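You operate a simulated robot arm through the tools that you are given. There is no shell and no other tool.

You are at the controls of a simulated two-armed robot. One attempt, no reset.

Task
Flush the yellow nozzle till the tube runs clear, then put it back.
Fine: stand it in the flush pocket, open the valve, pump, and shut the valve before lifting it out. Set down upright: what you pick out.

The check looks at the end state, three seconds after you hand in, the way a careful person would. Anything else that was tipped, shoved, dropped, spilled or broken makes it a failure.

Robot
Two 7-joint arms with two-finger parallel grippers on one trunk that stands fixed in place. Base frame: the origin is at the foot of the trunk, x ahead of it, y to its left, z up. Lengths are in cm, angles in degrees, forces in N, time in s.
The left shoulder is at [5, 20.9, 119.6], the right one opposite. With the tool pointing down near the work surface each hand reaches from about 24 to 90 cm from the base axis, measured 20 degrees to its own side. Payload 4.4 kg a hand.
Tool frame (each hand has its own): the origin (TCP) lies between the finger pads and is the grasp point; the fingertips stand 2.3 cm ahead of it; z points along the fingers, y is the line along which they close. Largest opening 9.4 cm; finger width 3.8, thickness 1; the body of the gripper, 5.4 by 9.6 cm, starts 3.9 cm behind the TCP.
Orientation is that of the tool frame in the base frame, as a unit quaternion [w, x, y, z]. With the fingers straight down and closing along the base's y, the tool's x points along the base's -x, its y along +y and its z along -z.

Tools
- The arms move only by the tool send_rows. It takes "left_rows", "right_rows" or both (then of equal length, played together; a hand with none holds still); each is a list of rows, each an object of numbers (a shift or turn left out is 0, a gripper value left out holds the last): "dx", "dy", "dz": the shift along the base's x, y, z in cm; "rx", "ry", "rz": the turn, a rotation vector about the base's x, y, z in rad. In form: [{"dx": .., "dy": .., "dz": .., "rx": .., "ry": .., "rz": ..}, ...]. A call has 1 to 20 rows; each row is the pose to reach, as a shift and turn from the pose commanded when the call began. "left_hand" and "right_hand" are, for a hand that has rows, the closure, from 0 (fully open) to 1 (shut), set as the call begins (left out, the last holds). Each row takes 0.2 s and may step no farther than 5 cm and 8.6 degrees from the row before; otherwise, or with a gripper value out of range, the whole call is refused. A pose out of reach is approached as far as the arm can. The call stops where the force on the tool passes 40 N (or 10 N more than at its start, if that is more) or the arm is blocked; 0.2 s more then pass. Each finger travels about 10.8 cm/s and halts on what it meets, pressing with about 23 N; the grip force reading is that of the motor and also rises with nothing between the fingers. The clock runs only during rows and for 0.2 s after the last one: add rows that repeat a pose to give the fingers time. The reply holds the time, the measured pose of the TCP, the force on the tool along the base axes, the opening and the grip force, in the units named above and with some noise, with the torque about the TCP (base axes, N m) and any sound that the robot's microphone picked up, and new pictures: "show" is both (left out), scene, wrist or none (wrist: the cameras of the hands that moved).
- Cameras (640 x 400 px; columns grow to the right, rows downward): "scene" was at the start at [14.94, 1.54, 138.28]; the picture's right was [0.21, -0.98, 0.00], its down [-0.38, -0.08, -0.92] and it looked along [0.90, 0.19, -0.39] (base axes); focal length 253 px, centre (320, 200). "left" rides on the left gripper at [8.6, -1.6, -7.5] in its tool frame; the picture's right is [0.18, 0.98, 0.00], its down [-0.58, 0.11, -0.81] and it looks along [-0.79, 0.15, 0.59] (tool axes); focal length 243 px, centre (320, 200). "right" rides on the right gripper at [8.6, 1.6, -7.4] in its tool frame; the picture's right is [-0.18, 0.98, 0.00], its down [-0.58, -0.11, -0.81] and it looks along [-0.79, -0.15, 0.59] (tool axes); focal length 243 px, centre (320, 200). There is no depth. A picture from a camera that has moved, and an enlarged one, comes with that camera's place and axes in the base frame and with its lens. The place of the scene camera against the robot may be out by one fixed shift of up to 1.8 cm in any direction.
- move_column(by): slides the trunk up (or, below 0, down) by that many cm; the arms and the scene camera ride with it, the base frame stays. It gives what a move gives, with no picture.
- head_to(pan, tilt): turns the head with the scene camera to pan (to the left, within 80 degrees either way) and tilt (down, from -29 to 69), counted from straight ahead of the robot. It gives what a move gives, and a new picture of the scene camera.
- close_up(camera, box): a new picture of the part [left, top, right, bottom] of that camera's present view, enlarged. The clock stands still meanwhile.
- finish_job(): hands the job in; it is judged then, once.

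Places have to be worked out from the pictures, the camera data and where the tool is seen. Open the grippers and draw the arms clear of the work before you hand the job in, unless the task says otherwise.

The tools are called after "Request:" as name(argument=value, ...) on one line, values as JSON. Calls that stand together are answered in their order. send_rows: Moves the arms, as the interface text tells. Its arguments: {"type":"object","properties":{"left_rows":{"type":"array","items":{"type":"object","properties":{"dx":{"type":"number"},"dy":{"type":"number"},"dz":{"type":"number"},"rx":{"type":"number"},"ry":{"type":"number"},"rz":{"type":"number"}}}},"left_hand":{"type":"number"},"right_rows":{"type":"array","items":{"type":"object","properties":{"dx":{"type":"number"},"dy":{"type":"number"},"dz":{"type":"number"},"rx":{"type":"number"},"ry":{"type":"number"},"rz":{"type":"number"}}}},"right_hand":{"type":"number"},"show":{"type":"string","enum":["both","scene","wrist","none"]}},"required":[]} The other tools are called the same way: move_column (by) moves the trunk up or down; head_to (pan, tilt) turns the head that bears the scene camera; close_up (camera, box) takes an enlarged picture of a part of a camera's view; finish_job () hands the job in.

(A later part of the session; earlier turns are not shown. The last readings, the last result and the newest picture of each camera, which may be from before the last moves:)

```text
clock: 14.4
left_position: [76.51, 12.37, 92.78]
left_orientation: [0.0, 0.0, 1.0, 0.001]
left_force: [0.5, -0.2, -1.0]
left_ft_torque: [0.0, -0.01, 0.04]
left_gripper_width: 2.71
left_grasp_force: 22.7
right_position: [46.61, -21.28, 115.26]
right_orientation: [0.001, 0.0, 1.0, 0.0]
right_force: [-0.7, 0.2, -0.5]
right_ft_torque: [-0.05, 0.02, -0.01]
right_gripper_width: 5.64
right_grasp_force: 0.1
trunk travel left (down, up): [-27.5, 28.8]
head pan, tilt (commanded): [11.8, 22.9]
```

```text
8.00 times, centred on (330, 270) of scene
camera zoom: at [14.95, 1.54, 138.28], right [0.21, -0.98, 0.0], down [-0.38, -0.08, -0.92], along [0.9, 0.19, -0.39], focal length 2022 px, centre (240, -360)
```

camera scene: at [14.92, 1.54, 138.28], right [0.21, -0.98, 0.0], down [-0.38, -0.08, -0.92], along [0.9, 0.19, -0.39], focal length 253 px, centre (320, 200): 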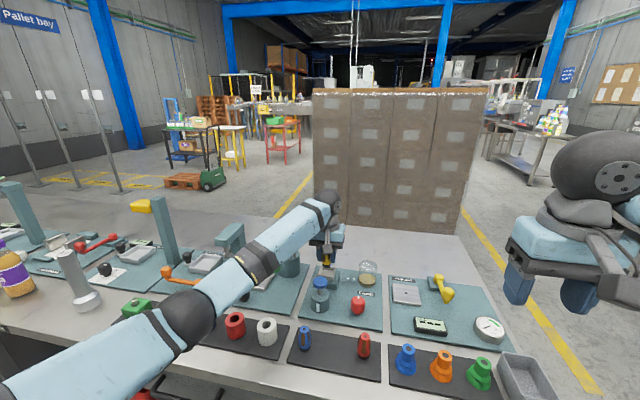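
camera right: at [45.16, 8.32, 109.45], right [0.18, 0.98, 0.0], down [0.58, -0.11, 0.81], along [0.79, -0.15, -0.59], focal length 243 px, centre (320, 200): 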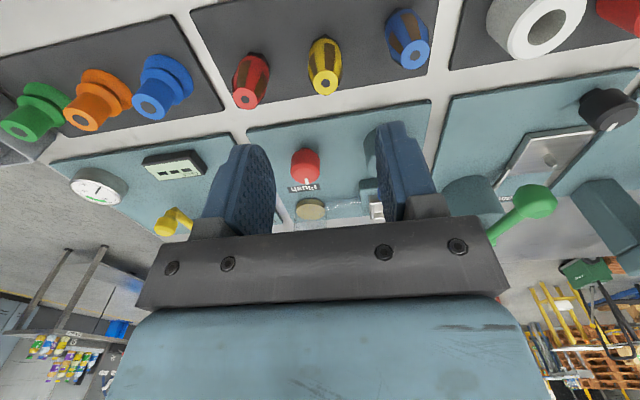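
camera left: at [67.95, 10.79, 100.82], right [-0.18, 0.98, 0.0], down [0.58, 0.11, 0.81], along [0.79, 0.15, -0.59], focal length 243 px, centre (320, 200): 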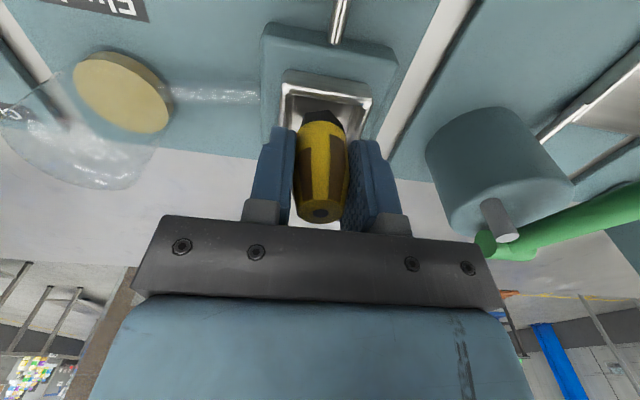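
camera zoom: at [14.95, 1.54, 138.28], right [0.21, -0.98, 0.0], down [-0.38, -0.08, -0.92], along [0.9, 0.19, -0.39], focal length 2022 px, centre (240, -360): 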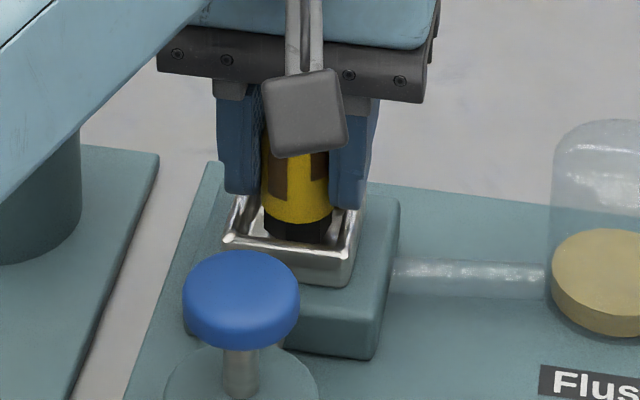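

Still no contact force and it's well centred. I go on down another 0.5 cm in small steps.

Request:
send_rows(left_rows=[{"dz": -0.15}, {"dz": -0.3}, {"dz": -0.45}], show="none")

Request:
close_up(camera="scene", box=[300, 245, 360, 295])

```text
clock: 15.2
left_position: [76.55, 12.48, 92.28]
left_orientation: [0.001, -0.001, 1.0, 0.0]
left_force: [-0.9, 0.9, 1.2]
left_ft_torque: [-0.01, 0.01, 0.0]
left_gripper_width: 2.7
left_grasp_force: 22.7
right_position: [46.74, -21.26, 115.25]
right_orientation: [0.0, 0.0, 1.0, 0.0]
right_force: [0.2, 0.2, -0.5]
right_ft_torque: [-0.04, 0.02, 0.0]
right_gripper_width: 5.64
right_grasp_force: 0.1
trunk travel left (down, up): [-27.5, 28.8]
head pan, tilt (commanded): [11.8, 22.9]
```

```text
8.00 times, centred on (330, 270) of scene
camera zoom: at [14.92, 1.54, 138.29], right [0.21, -0.98, 0.0], down [-0.38, -0.08, -0.92], along [0.9, 0.19, -0.39], focal length 2022 px, centre (240, -360)
```

zoom: 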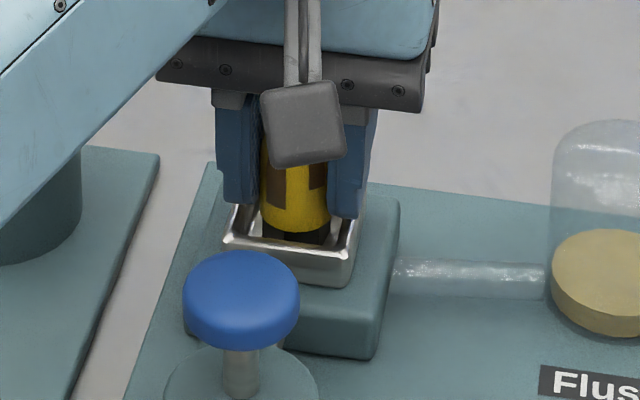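

The vertical force has just turned from −1.0 to +1.2 N, perhaps first contact. I take another 0.3 cm in tiny steps.

Request:
send_rows(left_rows=[{"dz": -0.1}, {"dz": -0.2}, {"dz": -0.3}], show="none")

Request:
close_up(camera="scene", box=[300, 245, 360, 295])

Request:
close_up(camera="left", box=[220, 60, 420, 200])

```text
clock: 16.0
left_position: [76.56, 12.31, 92.34]
left_orientation: [0.002, 0.0, 1.0, 0.0]
left_force: [2.5, 4.6, 14.6]
left_ft_torque: [0.18, 0.0, -0.01]
left_gripper_width: 2.69
left_grasp_force: 22.6
right_position: [46.44, -21.35, 115.43]
right_orientation: [0.0, 0.0, 1.0, 0.0]
right_force: [-0.2, -0.2, 0.6]
right_ft_torque: [-0.01, -0.03, 0.0]
right_gripper_width: 5.64
right_grasp_force: 0.1
trunk travel left (down, up): [-27.5, 28.8]
head pan, tilt (commanded): [11.8, 22.9]
```

```text
8.00 times, centred on (330, 270) of scene
camera zoom: at [14.75, 1.55, 138.33], right [0.21, -0.98, 0.0], down [-0.38, -0.08, -0.92], along [0.9, 0.19, -0.39], focal length 2022 px, centre (240, -360)
```

zoom: 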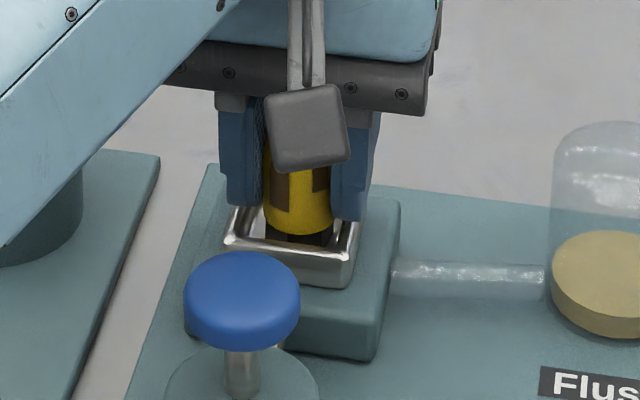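

```text
2.86 times, centred on (320, 130) of left
camera zoom: at [67.82, 10.65, 99.77], right [-0.18, 0.98, 0.0], down [0.58, 0.11, 0.81], along [0.79, 0.15, -0.59], focal length 693 px, centre (320, 400)
```

zoom: 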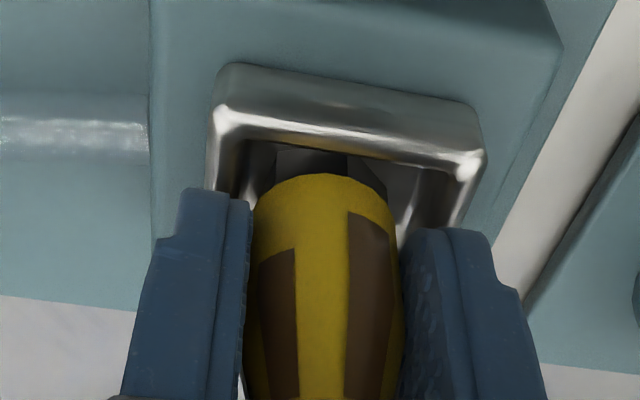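

Floor contact at 14.6 N with TCP z ≈ 92.3. I ease up 0.25 cm to take the load off and then open the fingers to about 5.6 cm, holding still.

Request:
send_rows(left_rows=[{"dz": 0.15}, {"dz": 0.25}, {"dz": 0.25}], show="none")

Request:
send_rows(left_rows=[{"dz": 0}, {"dz": 0}, {"dz": 0}], left_hand=0.4, show="wrist")

Request:
close_up(camera="left", box=[220, 60, 420, 220])

Request:
close_up(camera="scene", box=[300, 245, 360, 295])

```text
clock: 16.8
left_position: [76.53, 12.29, 92.33]
left_orientation: [0.0, 0.0, 1.0, 0.0]
left_force: [0.5, -1.2, 5.7]
left_ft_torque: [-0.09, 0.0, 0.0]
left_gripper_width: 2.67
left_grasp_force: 23.1
right_position: [46.51, -21.44, 115.3]
right_orientation: [0.0, 0.0, 1.0, 0.0]
right_force: [-0.3, 0.1, -0.5]
right_ft_torque: [-0.01, -0.02, 0.01]
right_gripper_width: 5.64
right_grasp_force: 0.1
trunk travel left (down, up): [-27.5, 28.8]
head pan, tilt (commanded): [11.8, 22.9]
```

```text
clock: 17.6
left_position: [76.49, 12.33, 92.38]
left_orientation: [0.0, 0.001, 1.0, 0.0]
left_force: [-0.5, -1.0, 1.1]
left_ft_torque: [0.0, 0.0, 0.01]
left_gripper_width: 5.62
left_grasp_force: 0.0
right_position: [46.68, -21.4, 115.22]
right_orientation: [0.0, 0.0, 1.0, 0.002]
right_force: [0.8, -0.1, -0.2]
right_ft_torque: [0.0, -0.01, -0.01]
right_gripper_width: 5.64
right_grasp_force: 0.0
trunk travel left (down, up): [-27.5, 28.8]
head pan, tilt (commanded): [11.8, 22.9]
camera left: at [67.92, 10.7, 99.8], right [-0.18, 0.98, 0.0], down [0.58, 0.11, 0.81], along [0.79, 0.15, -0.59], focal length 243 px, centre (320, 200)
```

left: 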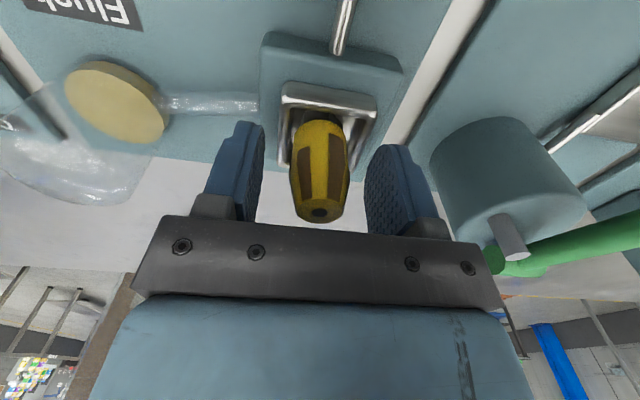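

```text
2.50 times, centred on (320, 140) of left
camera zoom: at [67.92, 10.7, 99.8], right [-0.18, 0.98, 0.0], down [0.58, 0.11, 0.81], along [0.79, 0.15, -0.59], focal length 606 px, centre (320, 350)
```

zoom: 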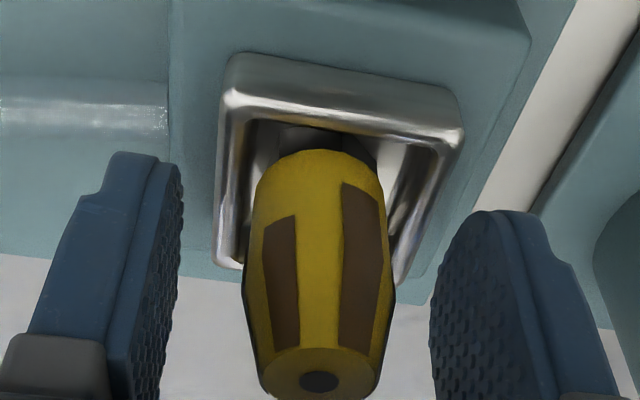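

```text
8.00 times, centred on (330, 270) of scene
camera zoom: at [14.93, 1.54, 138.28], right [0.21, -0.98, 0.0], down [-0.38, -0.08, -0.92], along [0.9, 0.19, -0.39], focal length 2022 px, centre (240, -360)
```

zoom: 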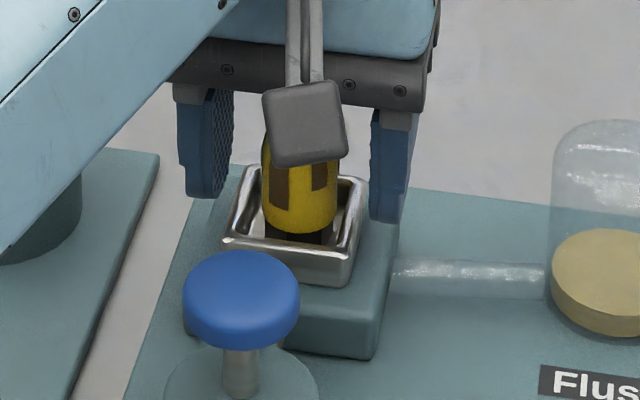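

The nozzle stands upright in the pocket on its own. I raise the left hand straight up clear of it and then withdraw it to the left to make room for the right hand at the valve.

Request:
send_rows(left_rows=[{"dz": 1.5}, {"dz": 4}, {"dz": 8}, {"dz": 12}, {"dx": -3, "dy": 1.5, "dz": 14}, {"dx": -6.5, "dy": 4, "dz": 16}, {"dx": -10, "dy": 6.5, "dz": 18}, {"dx": -13.5, "dy": 9, "dz": 20}, {"dx": -17, "dy": 11.5, "dz": 22}, {"dx": -20, "dy": 14.5, "dz": 24}, {"dx": -20, "dy": 14.5, "dz": 24}], show="scene")

Request:
close_up(camera="scene", box=[295, 240, 395, 330])

```text
clock: 20.0
left_position: [56.65, 27.1, 116.11]
left_orientation: [-0.001, 0.0, 1.0, 0.0]
left_force: [-0.3, 0.3, -0.7]
left_ft_torque: [-0.01, 0.04, -0.01]
left_gripper_width: 5.65
left_grasp_force: 0.2
right_position: [46.78, -21.37, 115.14]
right_orientation: [-0.001, 0.0, 1.0, 0.001]
right_force: [-0.3, -1.1, 0.4]
right_ft_torque: [0.01, 0.02, 0.02]
right_gripper_width: 5.64
right_grasp_force: 0.1
trunk travel left (down, up): [-27.5, 28.8]
head pan, tilt (commanded): [11.8, 22.9]
camera scene: at [15.03, 1.48, 138.26], right [0.21, -0.98, 0.0], down [-0.38, -0.08, -0.92], along [0.9, 0.19, -0.39], focal length 253 px, centre (320, 200)
```

scene: 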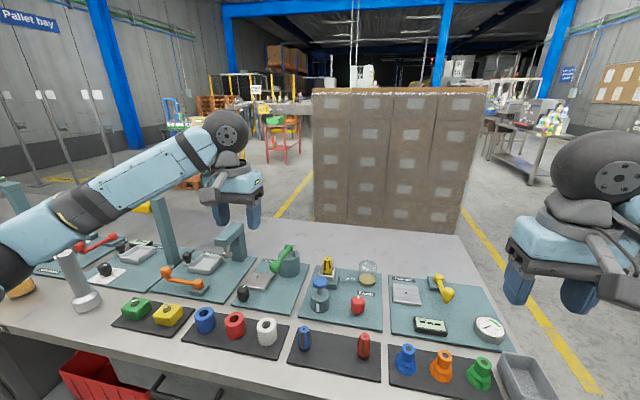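

```text
4.44 times, centred on (345, 285) of scene
camera zoom: at [15.03, 1.48, 138.26], right [0.21, -0.98, 0.0], down [-0.38, -0.08, -0.92], along [0.9, 0.19, -0.39], focal length 1123 px, centre (209, -178)
```

zoom: 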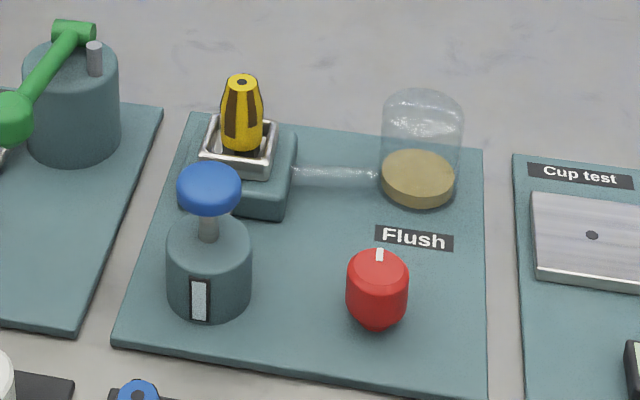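

The nozzle stands upright in the pocket. The valve knob's top works out at about (66.3, 2.6, 89.7), about 3.5 cm in diameter; I bring the right hand to 10 cm above it.

Request:
send_rows(right_rows=[{"dx": 2.5, "dy": 3, "dz": -1}, {"dx": 5, "dy": 6, "dz": -3}, {"dx": 7.5, "dy": 9, "dz": -5}, {"dx": 10, "dy": 12, "dz": -7}, {"dx": 12.5, "dy": 15, "dz": -9}, {"dx": 15, "dy": 18, "dz": -11}, {"dx": 17.5, "dy": 21, "dz": -13}, {"dx": 19.3, "dy": 24, "dz": -15}, {"dx": 19.3, "dy": 24, "dz": -15}], show="both")

Request:
close_up(camera="right", box=[220, 0, 420, 140])

Request:
close_up(camera="scene", box=[295, 240, 395, 330])

```text
clock: 22.0
left_position: [56.53, 27.14, 116.07]
left_orientation: [0.0, 0.0, 1.0, 0.001]
left_force: [0.6, -0.2, 0.1]
left_ft_torque: [0.02, -0.04, -0.01]
left_gripper_width: 5.63
left_grasp_force: 0.2
right_position: [66.35, 2.69, 100.17]
right_orientation: [0.001, 0.0, 1.0, 0.0]
right_force: [0.0, 0.2, 0.2]
right_ft_torque: [-0.01, -0.01, 0.0]
right_gripper_width: 5.65
right_grasp_force: 0.0
trunk travel left (down, up): [-27.5, 28.8]
head pan, tilt (commanded): [11.8, 22.9]
camera scene: at [14.89, 1.47, 138.29], right [0.21, -0.98, 0.0], down [-0.38, -0.08, -0.92], along [0.9, 0.19, -0.39], focal length 253 px, centre (320, 200)
camera right: at [57.59, 4.3, 107.48], right [0.18, 0.98, 0.0], down [0.58, -0.11, 0.81], along [0.79, -0.15, -0.59], focal length 243 px, centre (320, 200)
```

scene: 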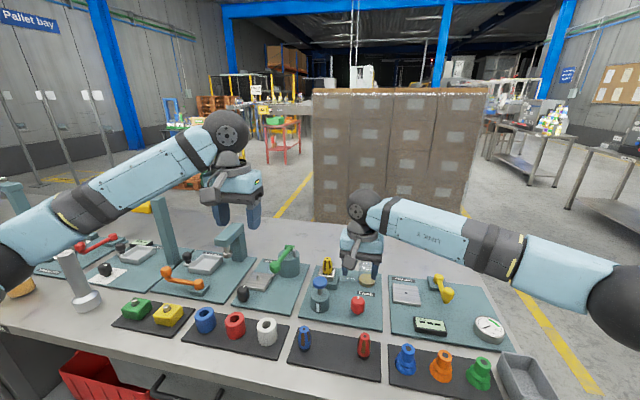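
right: 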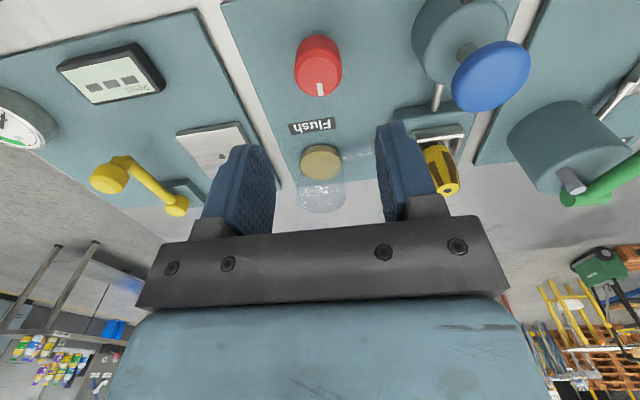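

```text
2.86 times, centred on (320, 70) of right
camera zoom: at [57.59, 4.3, 107.48], right [0.18, 0.98, 0.0], down [0.58, -0.11, 0.81], along [0.79, -0.15, -0.59], focal length 693 px, centre (320, 571)
```

zoom: 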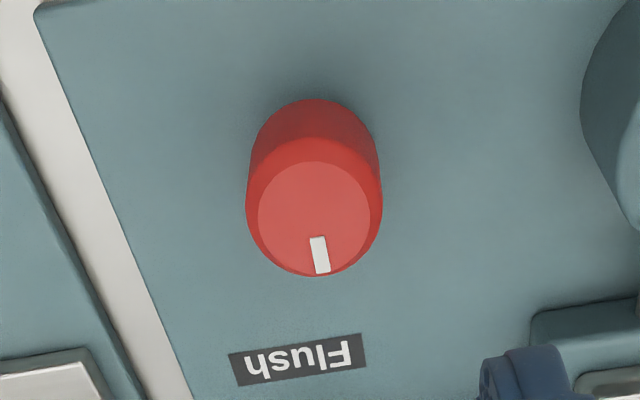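

```text
4.44 times, centred on (345, 285) of scene
camera zoom: at [14.89, 1.47, 138.29], right [0.21, -0.98, 0.0], down [-0.38, -0.08, -0.92], along [0.9, 0.19, -0.39], focal length 1123 px, centre (209, -178)
```

zoom: 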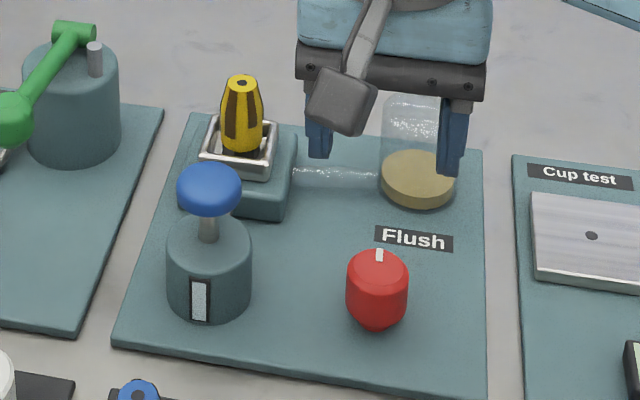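

The knob axis comes out at (66.35, 2.5) with its white mark pointing exactly along +x. I lower the open fingers around it to TCP z ≈ 89.0 (tips about 86.7).

Request:
send_rows(right_rows=[{"dx": 0.07, "dy": -0.12, "dz": -4}, {"dx": 0.07, "dy": -0.12, "dz": -7}, {"dx": 0.07, "dy": -0.12, "dz": -9.5}, {"dx": 0.07, "dy": -0.12, "dz": -11}, {"dx": 0.07, "dy": -0.12, "dz": -11}], show="wrist")

Request:
close_up(camera="right", box=[200, 80, 440, 240])

Request:
close_up(camera="scene", box=[295, 250, 395, 330])

```text
clock: 23.2
left_position: [56.44, 27.12, 116.18]
left_orientation: [0.0, 0.0, 1.0, 0.0]
left_force: [1.1, -0.4, 0.3]
left_ft_torque: [-0.01, 0.01, 0.0]
left_gripper_width: 5.62
left_grasp_force: 0.1
right_position: [66.36, 2.6, 88.87]
right_orientation: [0.0, 0.0, 1.0, 0.0]
right_force: [-0.3, -0.6, -1.2]
right_ft_torque: [0.01, -0.01, 0.0]
right_gripper_width: 5.63
right_grasp_force: 0.0
trunk travel left (down, up): [-27.5, 28.8]
head pan, tilt (commanded): [11.8, 22.9]
camera right: at [57.69, 4.24, 96.29], right [0.18, 0.98, 0.0], down [0.58, -0.11, 0.81], along [0.79, -0.15, -0.59], focal length 243 px, centre (320, 200)
```

right: 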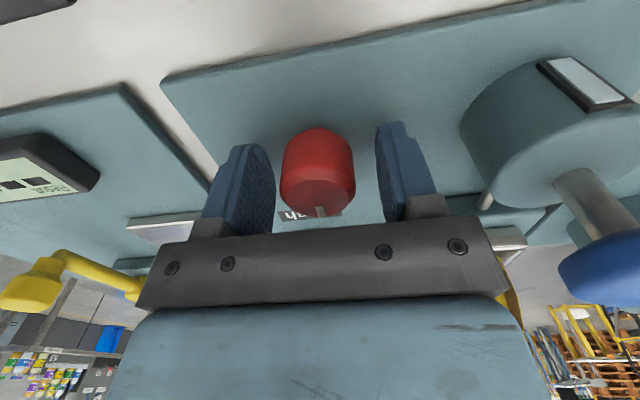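

```text
2.50 times, centred on (320, 160) of right
camera zoom: at [57.69, 4.24, 96.29], right [0.18, 0.98, 0.0], down [0.58, -0.11, 0.81], along [0.79, -0.15, -0.59], focal length 606 px, centre (320, 300)
```

zoom: 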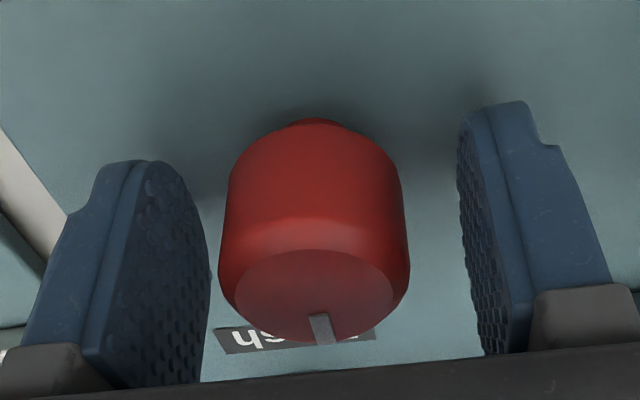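

```text
5.00 times, centred on (345, 290) of scene
camera zoom: at [14.93, 1.53, 138.28], right [0.21, -0.98, 0.0], down [-0.38, -0.08, -0.92], along [0.9, 0.19, -0.39], focal length 1264 px, centre (195, -250)
```

zoom: 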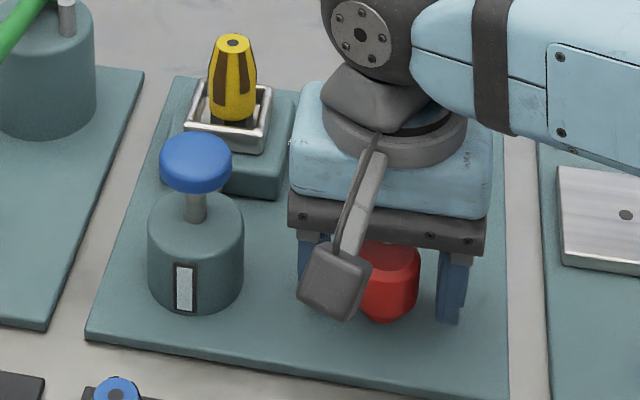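

The knob sits between the fingers, about 1 mm off towards −y. I correct that and close on it.

Request:
send_rows(right_rows=[{"dy": -0.08}, {"dy": -0.08}, {"dy": -0.08}, {"dy": -0.08}], right_hand=1.0, show="none")

Request:
close_up(camera="right", box=[200, 80, 440, 240])

```text
clock: 24.2
left_position: [56.65, 27.14, 116.06]
left_orientation: [0.0, 0.0, 1.0, 0.0]
left_force: [0.0, 0.0, 0.1]
left_ft_torque: [-0.02, -0.01, 0.02]
left_gripper_width: 5.62
left_grasp_force: 0.0
right_position: [66.41, 2.55, 88.88]
right_orientation: [0.0, -0.001, 1.0, 0.001]
right_force: [3.5, -1.7, -3.9]
right_ft_torque: [-0.01, -0.67, -0.07]
right_gripper_width: 3.54
right_grasp_force: 44.9
trunk travel left (down, up): [-27.5, 28.8]
head pan, tilt (commanded): [11.8, 22.9]
```

```text
2.50 times, centred on (320, 160) of right
camera zoom: at [57.69, 4.12, 96.29], right [0.18, 0.98, 0.0], down [0.58, -0.11, 0.81], along [0.79, -0.15, -0.59], focal length 606 px, centre (320, 300)
```

zoom: 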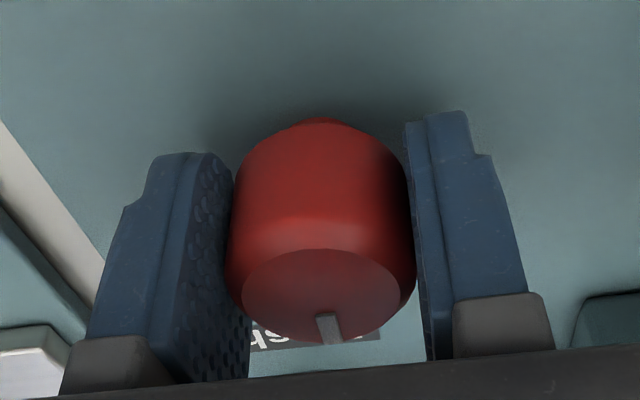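

Gripped at 3.54 cm. I try a small counter-clockwise turn (about 20°) and watch the torque and the mark.

Request:
send_rows(right_rows=[{"rz": 0.09}, {"rz": 0.18}, {"rz": 0.27}, {"rz": 0.35}], show="none")

Request:
close_up(camera="right", box=[200, 80, 440, 240])

Request:
close_up(camera="scene", box=[295, 250, 395, 330])

```text
clock: 25.2
left_position: [56.66, 27.14, 115.96]
left_orientation: [0.001, 0.0, 1.0, 0.0]
left_force: [0.2, 0.0, -0.5]
left_ft_torque: [0.0, -0.01, 0.0]
left_gripper_width: 5.65
left_grasp_force: 0.0
right_position: [66.32, 2.65, 88.96]
right_orientation: [0.001, -0.175, 0.985, 0.0]
right_force: [0.1, -2.2, -5.4]
right_ft_torque: [-0.09, -0.12, -0.61]
right_gripper_width: 3.54
right_grasp_force: 44.7
trunk travel left (down, up): [-27.5, 28.8]
head pan, tilt (commanded): [11.8, 22.9]
```

```text
2.50 times, centred on (320, 160) of right
camera zoom: at [57.61, 1.0, 96.36], right [-0.17, 0.99, 0.0], down [0.58, 0.1, 0.81], along [0.8, 0.13, -0.59], focal length 606 px, centre (320, 300)
```

zoom: 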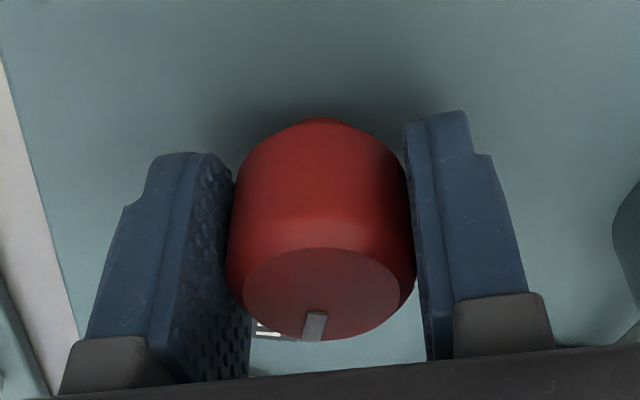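

```text
5.00 times, centred on (345, 290) of scene
camera zoom: at [15.0, 1.53, 138.27], right [0.21, -0.98, 0.0], down [-0.38, -0.08, -0.92], along [0.9, 0.19, -0.39], focal length 1264 px, centre (195, -250)
```

zoom: 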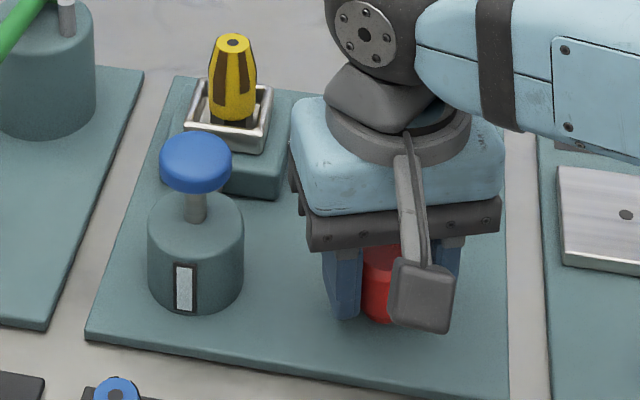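

The mark still points along +x while the hand turned 20° (torque −0.6 N·m), so the knob is against its stop this way: it opens clockwise. I turn back by those 20° with the grip on and see whether the knob follows clockwise.

Request:
send_rows(right_rows=[{"rz": -0.09}, {"rz": -0.18}, {"rz": -0.27}, {"rz": -0.35}], show="none")

Request:
close_up(camera="right", box=[200, 80, 440, 240])

```text
clock: 26.2
left_position: [56.57, 27.16, 116.09]
left_orientation: [-0.001, 0.0, 1.0, 0.0]
left_force: [-0.3, 0.7, 0.7]
left_ft_torque: [0.0, -0.01, -0.01]
left_gripper_width: 5.63
left_grasp_force: 0.3
right_position: [66.29, 2.4, 88.99]
right_orientation: [0.0, 0.0, 1.0, 0.0]
right_force: [1.8, 5.2, -6.5]
right_ft_torque: [0.1, -0.32, 0.02]
right_gripper_width: 3.58
right_grasp_force: 45.4
trunk travel left (down, up): [-27.5, 28.8]
head pan, tilt (commanded): [11.8, 22.9]
```

```text
2.50 times, centred on (320, 160) of right
camera zoom: at [57.64, 4.12, 96.37], right [0.18, 0.98, 0.0], down [0.58, -0.11, 0.81], along [0.79, -0.15, -0.59], focal length 606 px, centre (320, 300)
```

zoom: 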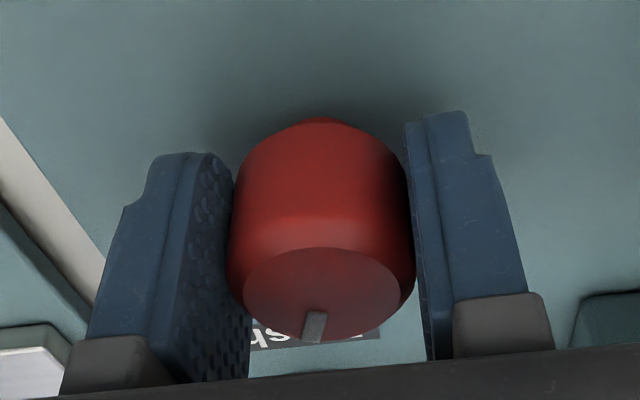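

The knob followed clockwise by about 20°. I keep turning clockwise another 40° (hand still clear of the pump), watching the torque.

Request:
send_rows(right_rows=[{"rz": -0.1}, {"rz": -0.2}, {"rz": -0.3}, {"rz": -0.4}, {"rz": -0.5}, {"rz": -0.6}, {"rz": -0.7}], show="scene")

Request:
close_up(camera="right", box=[200, 80, 440, 240])

Request:
close_up(camera="scene", box=[295, 250, 395, 330])

```text
clock: 27.8
left_position: [56.81, 27.24, 116.02]
left_orientation: [-0.001, 0.001, 1.0, -0.001]
left_force: [-0.3, -0.2, 0.0]
left_ft_torque: [0.05, 0.03, 0.01]
left_gripper_width: 5.64
left_grasp_force: 0.1
right_position: [66.4, 2.56, 88.92]
right_orientation: [0.0, 0.343, 0.939, 0.0]
right_force: [15.0, 16.7, -6.8]
right_ft_torque: [0.55, -0.27, 0.04]
right_gripper_width: 3.54
right_grasp_force: 45.1
trunk travel left (down, up): [-27.5, 28.8]
head pan, tilt (commanded): [11.8, 22.9]
camera scene: at [15.16, 1.71, 138.24], right [0.21, -0.98, 0.0], down [-0.38, -0.08, -0.92], along [0.9, 0.19, -0.39], focal length 253 px, centre (320, 200)
```

scene: 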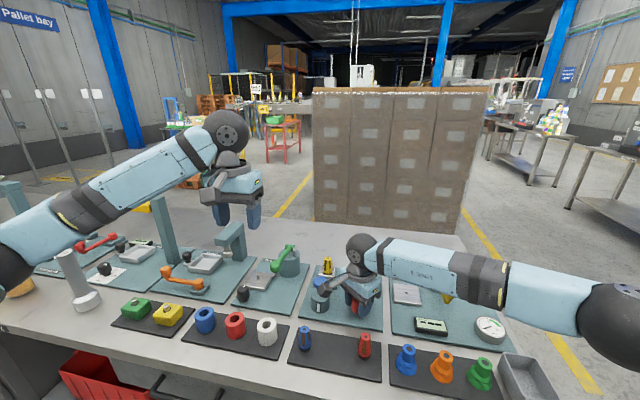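

```text
2.50 times, centred on (320, 160) of right
camera zoom: at [60.76, 9.41, 96.37], right [0.78, 0.63, 0.0], down [0.37, -0.46, 0.81], along [0.51, -0.63, -0.59], focal length 606 px, centre (320, 300)
```

zoom: 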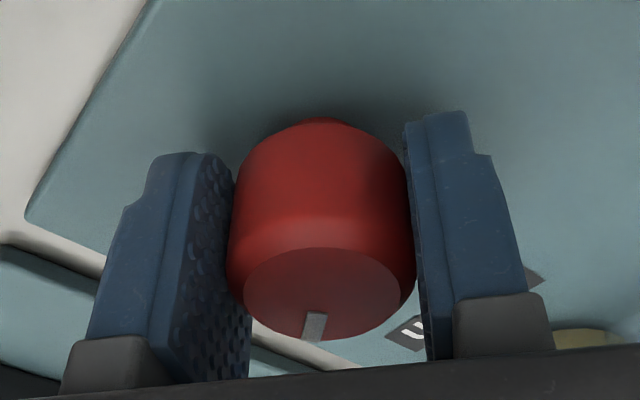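

```text
5.00 times, centred on (345, 290) of scene
camera zoom: at [15.16, 1.71, 138.24], right [0.21, -0.98, 0.0], down [-0.38, -0.08, -0.92], along [0.9, 0.19, -0.39], focal length 1264 px, centre (195, -250)
```

zoom: 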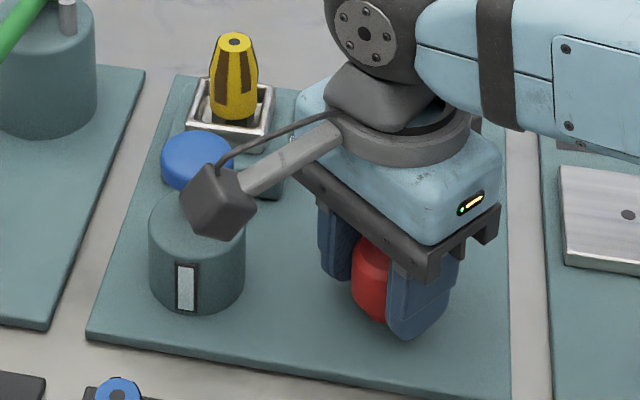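

The knob followed to about 58° clockwise with little torque. I release, turn the hand back counter-clockwise around the knob with open fingers, so I can regrip and finish the turn without swinging the camera over the pump.

Request:
send_rows(right_rows=[{"dx": 0.05, "dy": 0.08}, {"dx": 0.05, "dy": 0.08}, {"dx": 0.05, "dy": 0.08}], right_hand=0.4, show="none")

Request:
send_rows(right_rows=[{"rz": 0.13}, {"rz": 0.26}, {"rz": 0.39}, {"rz": 0.52}, {"rz": 0.65}, {"rz": 0.78}, {"rz": 0.91}, {"rz": 1.04}, {"rz": 1.05}], show="scene")

Request:
close_up(camera="right", box=[200, 80, 440, 240])

```text
clock: 28.6
left_position: [56.64, 27.0, 116.17]
left_orientation: [0.0, 0.0, 1.0, 0.0]
left_force: [0.1, -0.7, -0.1]
left_ft_torque: [0.01, -0.02, -0.02]
left_gripper_width: 5.62
left_grasp_force: 0.1
right_position: [66.27, 2.48, 89.04]
right_orientation: [0.0, 0.343, 0.939, 0.001]
right_force: [0.0, -0.5, 0.9]
right_ft_torque: [-0.01, 0.02, -0.02]
right_gripper_width: 5.62
right_grasp_force: 0.1
trunk travel left (down, up): [-27.5, 28.8]
head pan, tilt (commanded): [11.8, 22.9]
```

```text
clock: 30.6
left_position: [56.54, 26.97, 115.95]
left_orientation: [0.0, 0.0, 1.0, -0.001]
left_force: [-0.6, -0.2, 0.0]
left_ft_torque: [0.01, -0.03, -0.01]
left_gripper_width: 5.65
left_grasp_force: 0.1
right_position: [66.4, 2.49, 88.93]
right_orientation: [0.0, -0.175, 0.985, 0.0]
right_force: [-0.1, -0.1, -0.2]
right_ft_torque: [0.02, 0.0, 0.03]
right_gripper_width: 5.63
right_grasp_force: 0.0
trunk travel left (down, up): [-27.5, 28.8]
head pan, tilt (commanded): [11.8, 22.9]
camera scene: at [14.94, 1.54, 138.28], right [0.21, -0.98, 0.0], down [-0.38, -0.08, -0.92], along [0.9, 0.19, -0.39], focal length 253 px, centre (320, 200)
```

scene: 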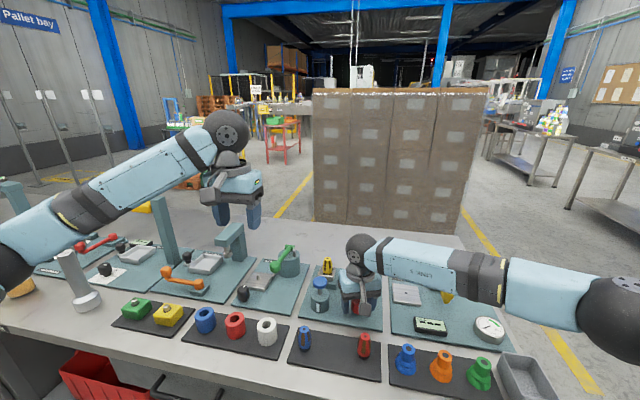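

```text
2.50 times, centred on (320, 160) of right
camera zoom: at [57.58, 1.07, 96.39], right [-0.17, 0.99, 0.0], down [0.58, 0.1, 0.81], along [0.8, 0.13, -0.59], focal length 606 px, centre (320, 300)
```

zoom: 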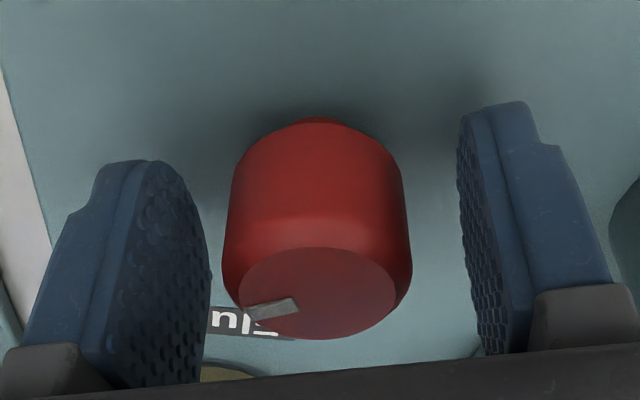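

The mark now points about 59° clockwise. I regrip and continue clockwise by up to 35°, looking for the open stop.

Request:
send_rows(right_rows=[{"dx": 0}, {"dx": 0}, {"dx": 0}], right_hand=1.0, show="none")

Request:
send_rows(right_rows=[{"rz": -0.1}, {"rz": -0.2}, {"rz": -0.3}, {"rz": -0.4}, {"rz": -0.5}, {"rz": -0.58}], show="none")

Request:
close_up(camera="right", box=[200, 80, 440, 240])

Request:
close_up(camera="scene", box=[295, 250, 395, 330])

```text
clock: 31.4
left_position: [56.66, 27.12, 116.2]
left_orientation: [0.0, 0.0, 1.0, 0.0]
left_force: [-0.4, 0.0, -0.6]
left_ft_torque: [0.0, -0.04, 0.01]
left_gripper_width: 5.65
left_grasp_force: 0.0
right_position: [66.37, 2.43, 88.85]
right_orientation: [0.0, -0.173, 0.985, 0.001]
right_force: [3.1, -4.6, 2.0]
right_ft_torque: [-0.42, 0.22, -0.01]
right_gripper_width: 3.53
right_grasp_force: 44.4
trunk travel left (down, up): [-27.5, 28.8]
head pan, tilt (commanded): [11.8, 22.9]
```

```text
clock: 32.8
left_position: [56.46, 27.1, 116.08]
left_orientation: [0.0, 0.0, 1.0, 0.001]
left_force: [-0.2, 0.3, 0.2]
left_ft_torque: [0.0, -0.01, -0.03]
left_gripper_width: 5.64
left_grasp_force: 0.0
right_position: [66.26, 2.51, 88.89]
right_orientation: [-0.001, 0.115, 0.993, 0.0]
right_force: [1.6, -3.0, 1.1]
right_ft_torque: [0.08, 0.32, 0.92]
right_gripper_width: 3.53
right_grasp_force: 45.3
trunk travel left (down, up): [-27.5, 28.8]
head pan, tilt (commanded): [11.8, 22.9]
```

```text
2.50 times, centred on (320, 160) of right
camera zoom: at [58.15, 6.09, 96.4], right [0.4, 0.92, 0.0], down [0.54, -0.24, 0.81], along [0.74, -0.32, -0.59], focal length 606 px, centre (320, 300)
```

zoom: 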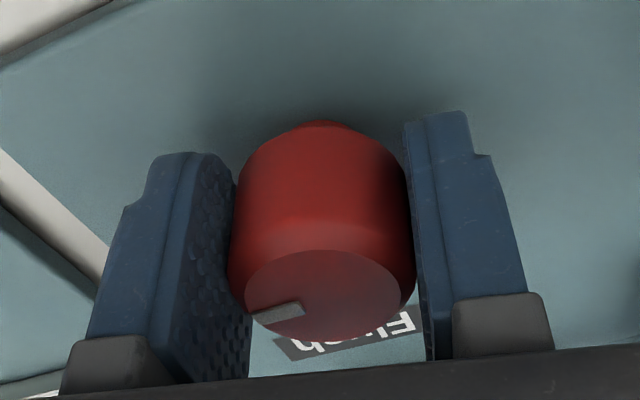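

```text
5.00 times, centred on (345, 290) of scene
camera zoom: at [14.94, 1.51, 138.28], right [0.21, -0.98, 0.0], down [-0.38, -0.08, -0.92], along [0.9, 0.19, -0.39], focal length 1264 px, centre (195, -250)
```

zoom: 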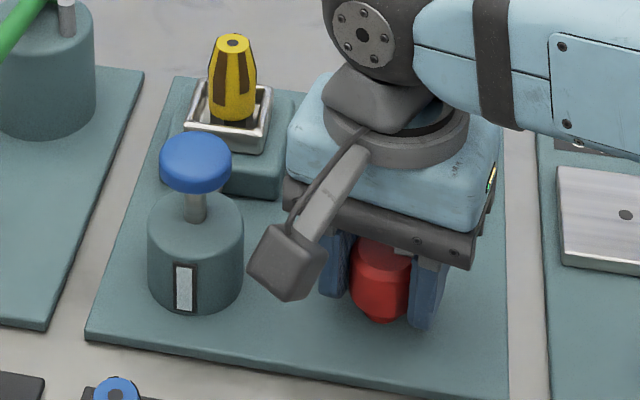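

Torque rose to 0.92 N·m and the mark now points at about −87°, so the valve is at its open stop. I ease the twist off, let go, lift the right hand and withdraw it to the right.

Request:
send_rows(right_rows=[{"rz": 0.04}, {"rz": 0.06}], show="none")

Request:
send_rows(right_rows=[{"dx": 0}, {"dx": 0}, {"dz": 1.5}, {"dz": 5}, {"dz": 9}, {"dz": 13}, {"dx": -3, "dy": -3, "dz": 14}, {"dx": -6, "dy": -7, "dz": 15}, {"dx": -9, "dy": -11, "dz": 16}, {"dx": -12, "dy": -15, "dz": 17}, {"dx": -15, "dy": -19, "dz": 18}, {"dx": -17, "dy": -23, "dz": 19}], right_hand=0.4, show="scene")

Request:
close_up(camera="scene", box=[295, 250, 395, 330])

```text
clock: 33.4
left_position: [56.61, 27.09, 116.09]
left_orientation: [0.0, 0.0, 1.0, -0.001]
left_force: [0.1, 1.5, 0.3]
left_ft_torque: [0.01, 0.01, 0.0]
left_gripper_width: 5.62
left_grasp_force: 0.0
right_position: [66.32, 2.57, 89.0]
right_orientation: [-0.001, 0.084, 0.996, 0.0]
right_force: [-1.9, -0.7, -2.0]
right_ft_torque: [0.16, 0.55, 0.03]
right_gripper_width: 3.52
right_grasp_force: 44.9
trunk travel left (down, up): [-27.5, 28.8]
head pan, tilt (commanded): [11.8, 22.9]
```

```text
refused: row 8 steps farther than a row can; nothing moved
```

```text
5.00 times, centred on (345, 290) of scene
camera zoom: at [14.95, 1.53, 138.27], right [0.21, -0.98, 0.0], down [-0.38, -0.08, -0.92], along [0.9, 0.19, -0.39], focal length 1264 px, centre (195, -250)
```

zoom: 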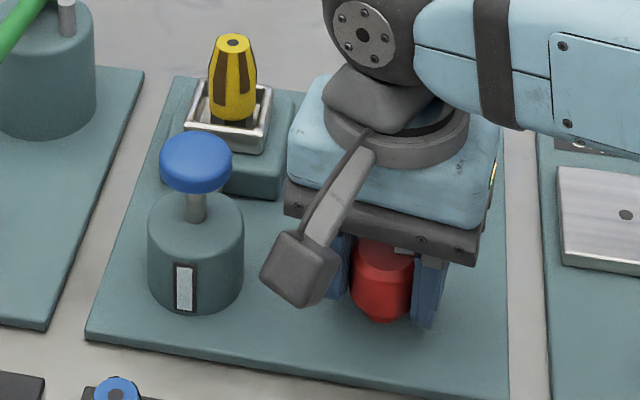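

The withdraw call was refused for a step over 5 cm, and nothing moved. I send it again with shorter steps.

Request:
send_rows(right_rows=[{"dx": 0}, {"dx": 0}, {"dz": 1.5}, {"dz": 5}, {"dz": 9}, {"dz": 13}, {"dx": -2.5, "dy": -3, "dz": 14}, {"dx": -5, "dy": -6.5, "dz": 15}, {"dx": -7.5, "dy": -10, "dz": 16}, {"dx": -10, "dy": -13.5, "dz": 17}, {"dx": -12.5, "dy": -17, "dz": 18}, {"dx": -15, "dy": -20.5, "dz": 19}, {"dx": -15, "dy": -20.5, "dz": 19}], right_hand=0.4, show="scene")

Request:
close_up(camera="scene", box=[295, 250, 395, 330])

```text
clock: 36.2
left_position: [56.58, 27.08, 116.09]
left_orientation: [0.0, 0.0, 1.0, -0.001]
left_force: [0.6, 0.4, -1.0]
left_ft_torque: [-0.01, 0.01, 0.0]
left_gripper_width: 5.63
left_grasp_force: 0.0
right_position: [51.33, -17.97, 108.06]
right_orientation: [0.0, 0.085, 0.996, 0.0]
right_force: [0.2, -0.4, 0.3]
right_ft_torque: [-0.02, -0.01, 0.01]
right_gripper_width: 5.64
right_grasp_force: 0.0
trunk travel left (down, up): [-27.5, 28.8]
head pan, tilt (commanded): [11.8, 22.9]
camera scene: at [15.0, 1.62, 138.26], right [0.21, -0.98, 0.0], down [-0.38, -0.08, -0.92], along [0.9, 0.19, -0.39], focal length 253 px, centre (320, 200)
```

scene: 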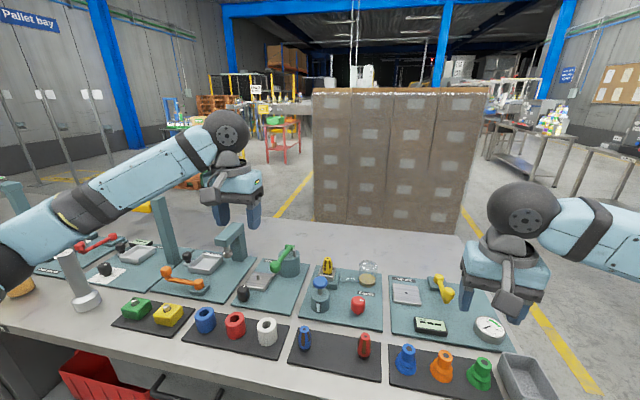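

```text
5.00 times, centred on (345, 290) of scene
camera zoom: at [15.0, 1.62, 138.26], right [0.21, -0.98, 0.0], down [-0.38, -0.08, -0.92], along [0.9, 0.19, -0.39], focal length 1264 px, centre (195, -250)
```

zoom: 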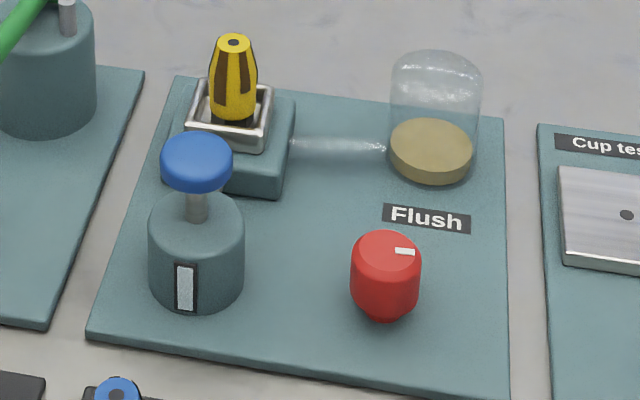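

The valve mark now points right (open). The pump head's top is near (66.0, 12.4, 94); I close the left fingers and bring them about 9 cm above it to check alignment.

Request:
send_rows(left_rows=[{"dx": 2, "dy": -3, "dz": -1.5}, {"dx": 4, "dy": -6, "dz": -3.5}, {"dx": 6, "dy": -9, "dz": -5.5}, {"dx": 8, "dy": -12, "dz": -7.5}, {"dx": 9.5, "dy": -14.6, "dz": -10}, {"dx": 9.5, "dy": -14.6, "dz": -10}], left_hand=1.0, show="both")

Request:
close_up(camera="left", box=[220, 0, 420, 150])

Request:
close_up(camera="scene", box=[290, 230, 390, 330])

```text
clock: 37.6
left_position: [66.07, 12.2, 106.28]
left_orientation: [0.0, 0.0, 1.0, 0.0]
left_force: [-0.4, 0.3, 0.1]
left_ft_torque: [-0.02, 0.02, -0.01]
left_gripper_width: 0.02
left_grasp_force: 23.0
right_position: [51.22, -18.13, 107.97]
right_orientation: [0.0, 0.085, 0.996, 0.0]
right_force: [-0.1, -0.9, -0.2]
right_ft_torque: [-0.02, -0.02, 0.0]
right_gripper_width: 5.64
right_grasp_force: 0.1
trunk travel left (down, up): [-27.5, 28.8]
head pan, tilt (commanded): [11.8, 22.9]
camera scene: at [14.88, 1.58, 138.29], right [0.21, -0.98, 0.0], down [-0.38, -0.08, -0.92], along [0.9, 0.19, -0.39], focal length 253 px, centre (320, 200)
camera left: at [57.45, 10.57, 113.76], right [-0.18, 0.98, 0.0], down [0.58, 0.11, 0.81], along [0.79, 0.15, -0.59], focal length 243 px, centre (320, 200)
```

scene: 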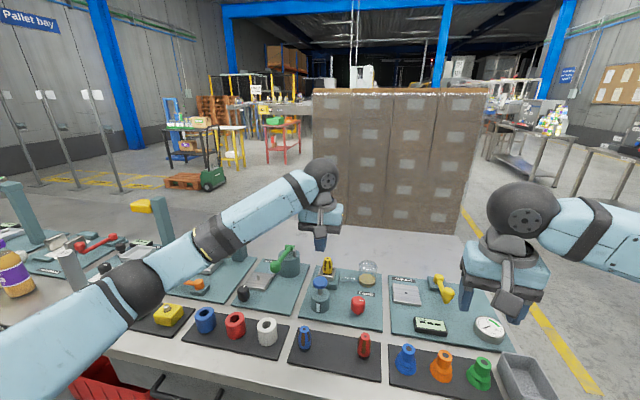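
left: 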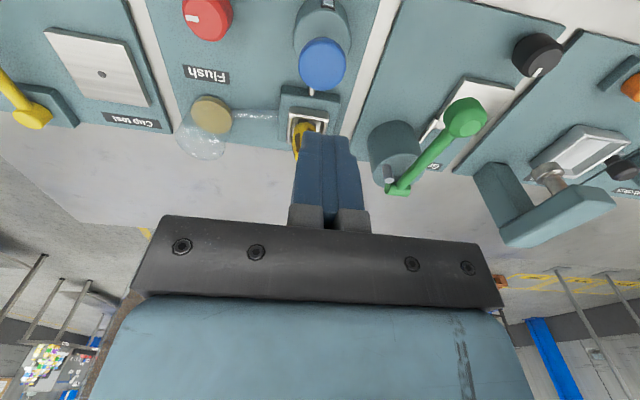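

```text
2.67 times, centred on (320, 75) of left
camera zoom: at [57.45, 10.57, 113.76], right [-0.18, 0.98, 0.0], down [0.58, 0.11, 0.81], along [0.79, 0.15, -0.59], focal length 647 px, centre (320, 533)
```

zoom: 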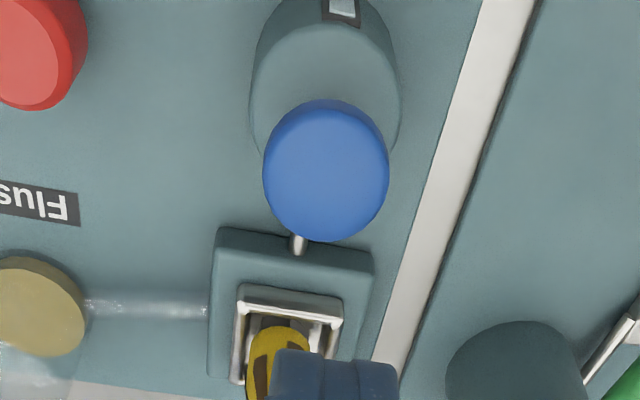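

```text
4.00 times, centred on (340, 280) of scene
camera zoom: at [14.88, 1.58, 138.29], right [0.21, -0.98, 0.0], down [-0.38, -0.08, -0.92], along [0.9, 0.19, -0.39], focal length 1011 px, centre (240, -120)
```

zoom: 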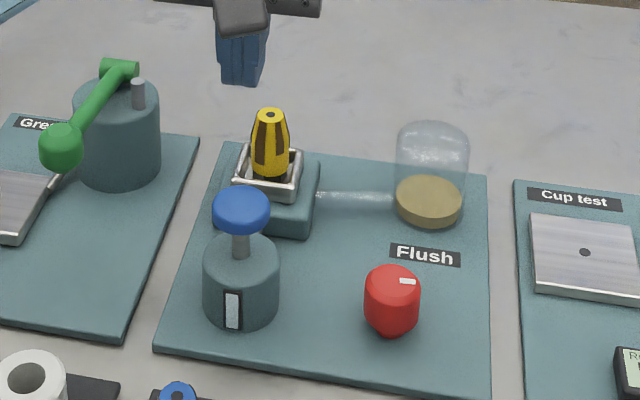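

The head's centre is at about (66.2, 12.4). I correct by 1–1.5 mm and lower to about 1 cm above the head.

Request:
send_rows(left_rows=[{"dx": 0.15, "dy": 0.12, "dz": -3}, {"dx": 0.15, "dy": 0.12, "dz": -6}, {"dx": 0.15, "dy": 0.12, "dz": -8.5}, {"dx": 0.15, "dy": 0.12, "dz": -8.5}], show="wrist")

Request:
close_up(camera="scene", box=[290, 245, 390, 330])

```text
clock: 38.6
left_position: [66.16, 12.29, 97.55]
left_orientation: [0.0, 0.0, 1.0, 0.0]
left_force: [-0.2, -0.2, -0.2]
left_ft_torque: [0.0, 0.0, 0.01]
left_gripper_width: 0.0
left_grasp_force: 22.5
right_position: [51.34, -18.15, 107.93]
right_orientation: [-0.001, 0.085, 0.996, 0.0]
right_force: [-0.1, -0.9, 0.6]
right_ft_torque: [-0.03, 0.01, -0.03]
right_gripper_width: 5.67
right_grasp_force: 0.0
trunk travel left (down, up): [-27.5, 28.8]
head pan, tilt (commanded): [11.8, 22.9]
camera left: at [57.6, 10.68, 105.15], right [-0.18, 0.98, 0.0], down [0.58, 0.11, 0.81], along [0.79, 0.15, -0.59], focal length 243 px, centre (320, 200)
```

left: 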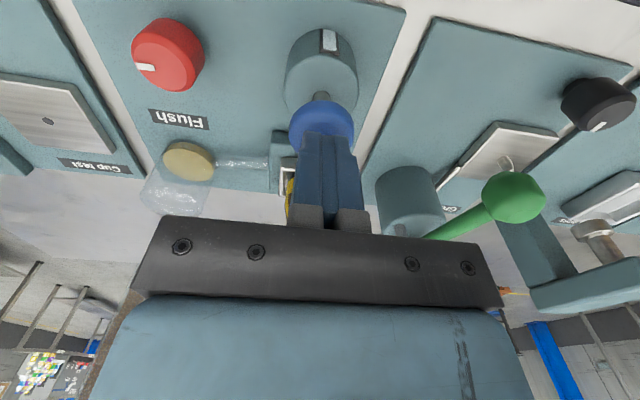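

```text
4.71 times, centred on (340, 288) of scene
camera zoom: at [14.9, 1.52, 138.29], right [0.21, -0.98, 0.0], down [-0.38, -0.08, -0.92], along [0.9, 0.19, -0.39], focal length 1189 px, centre (226, -212)
```

zoom: 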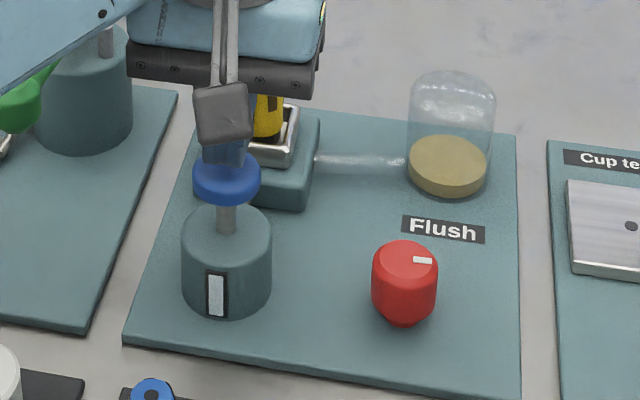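

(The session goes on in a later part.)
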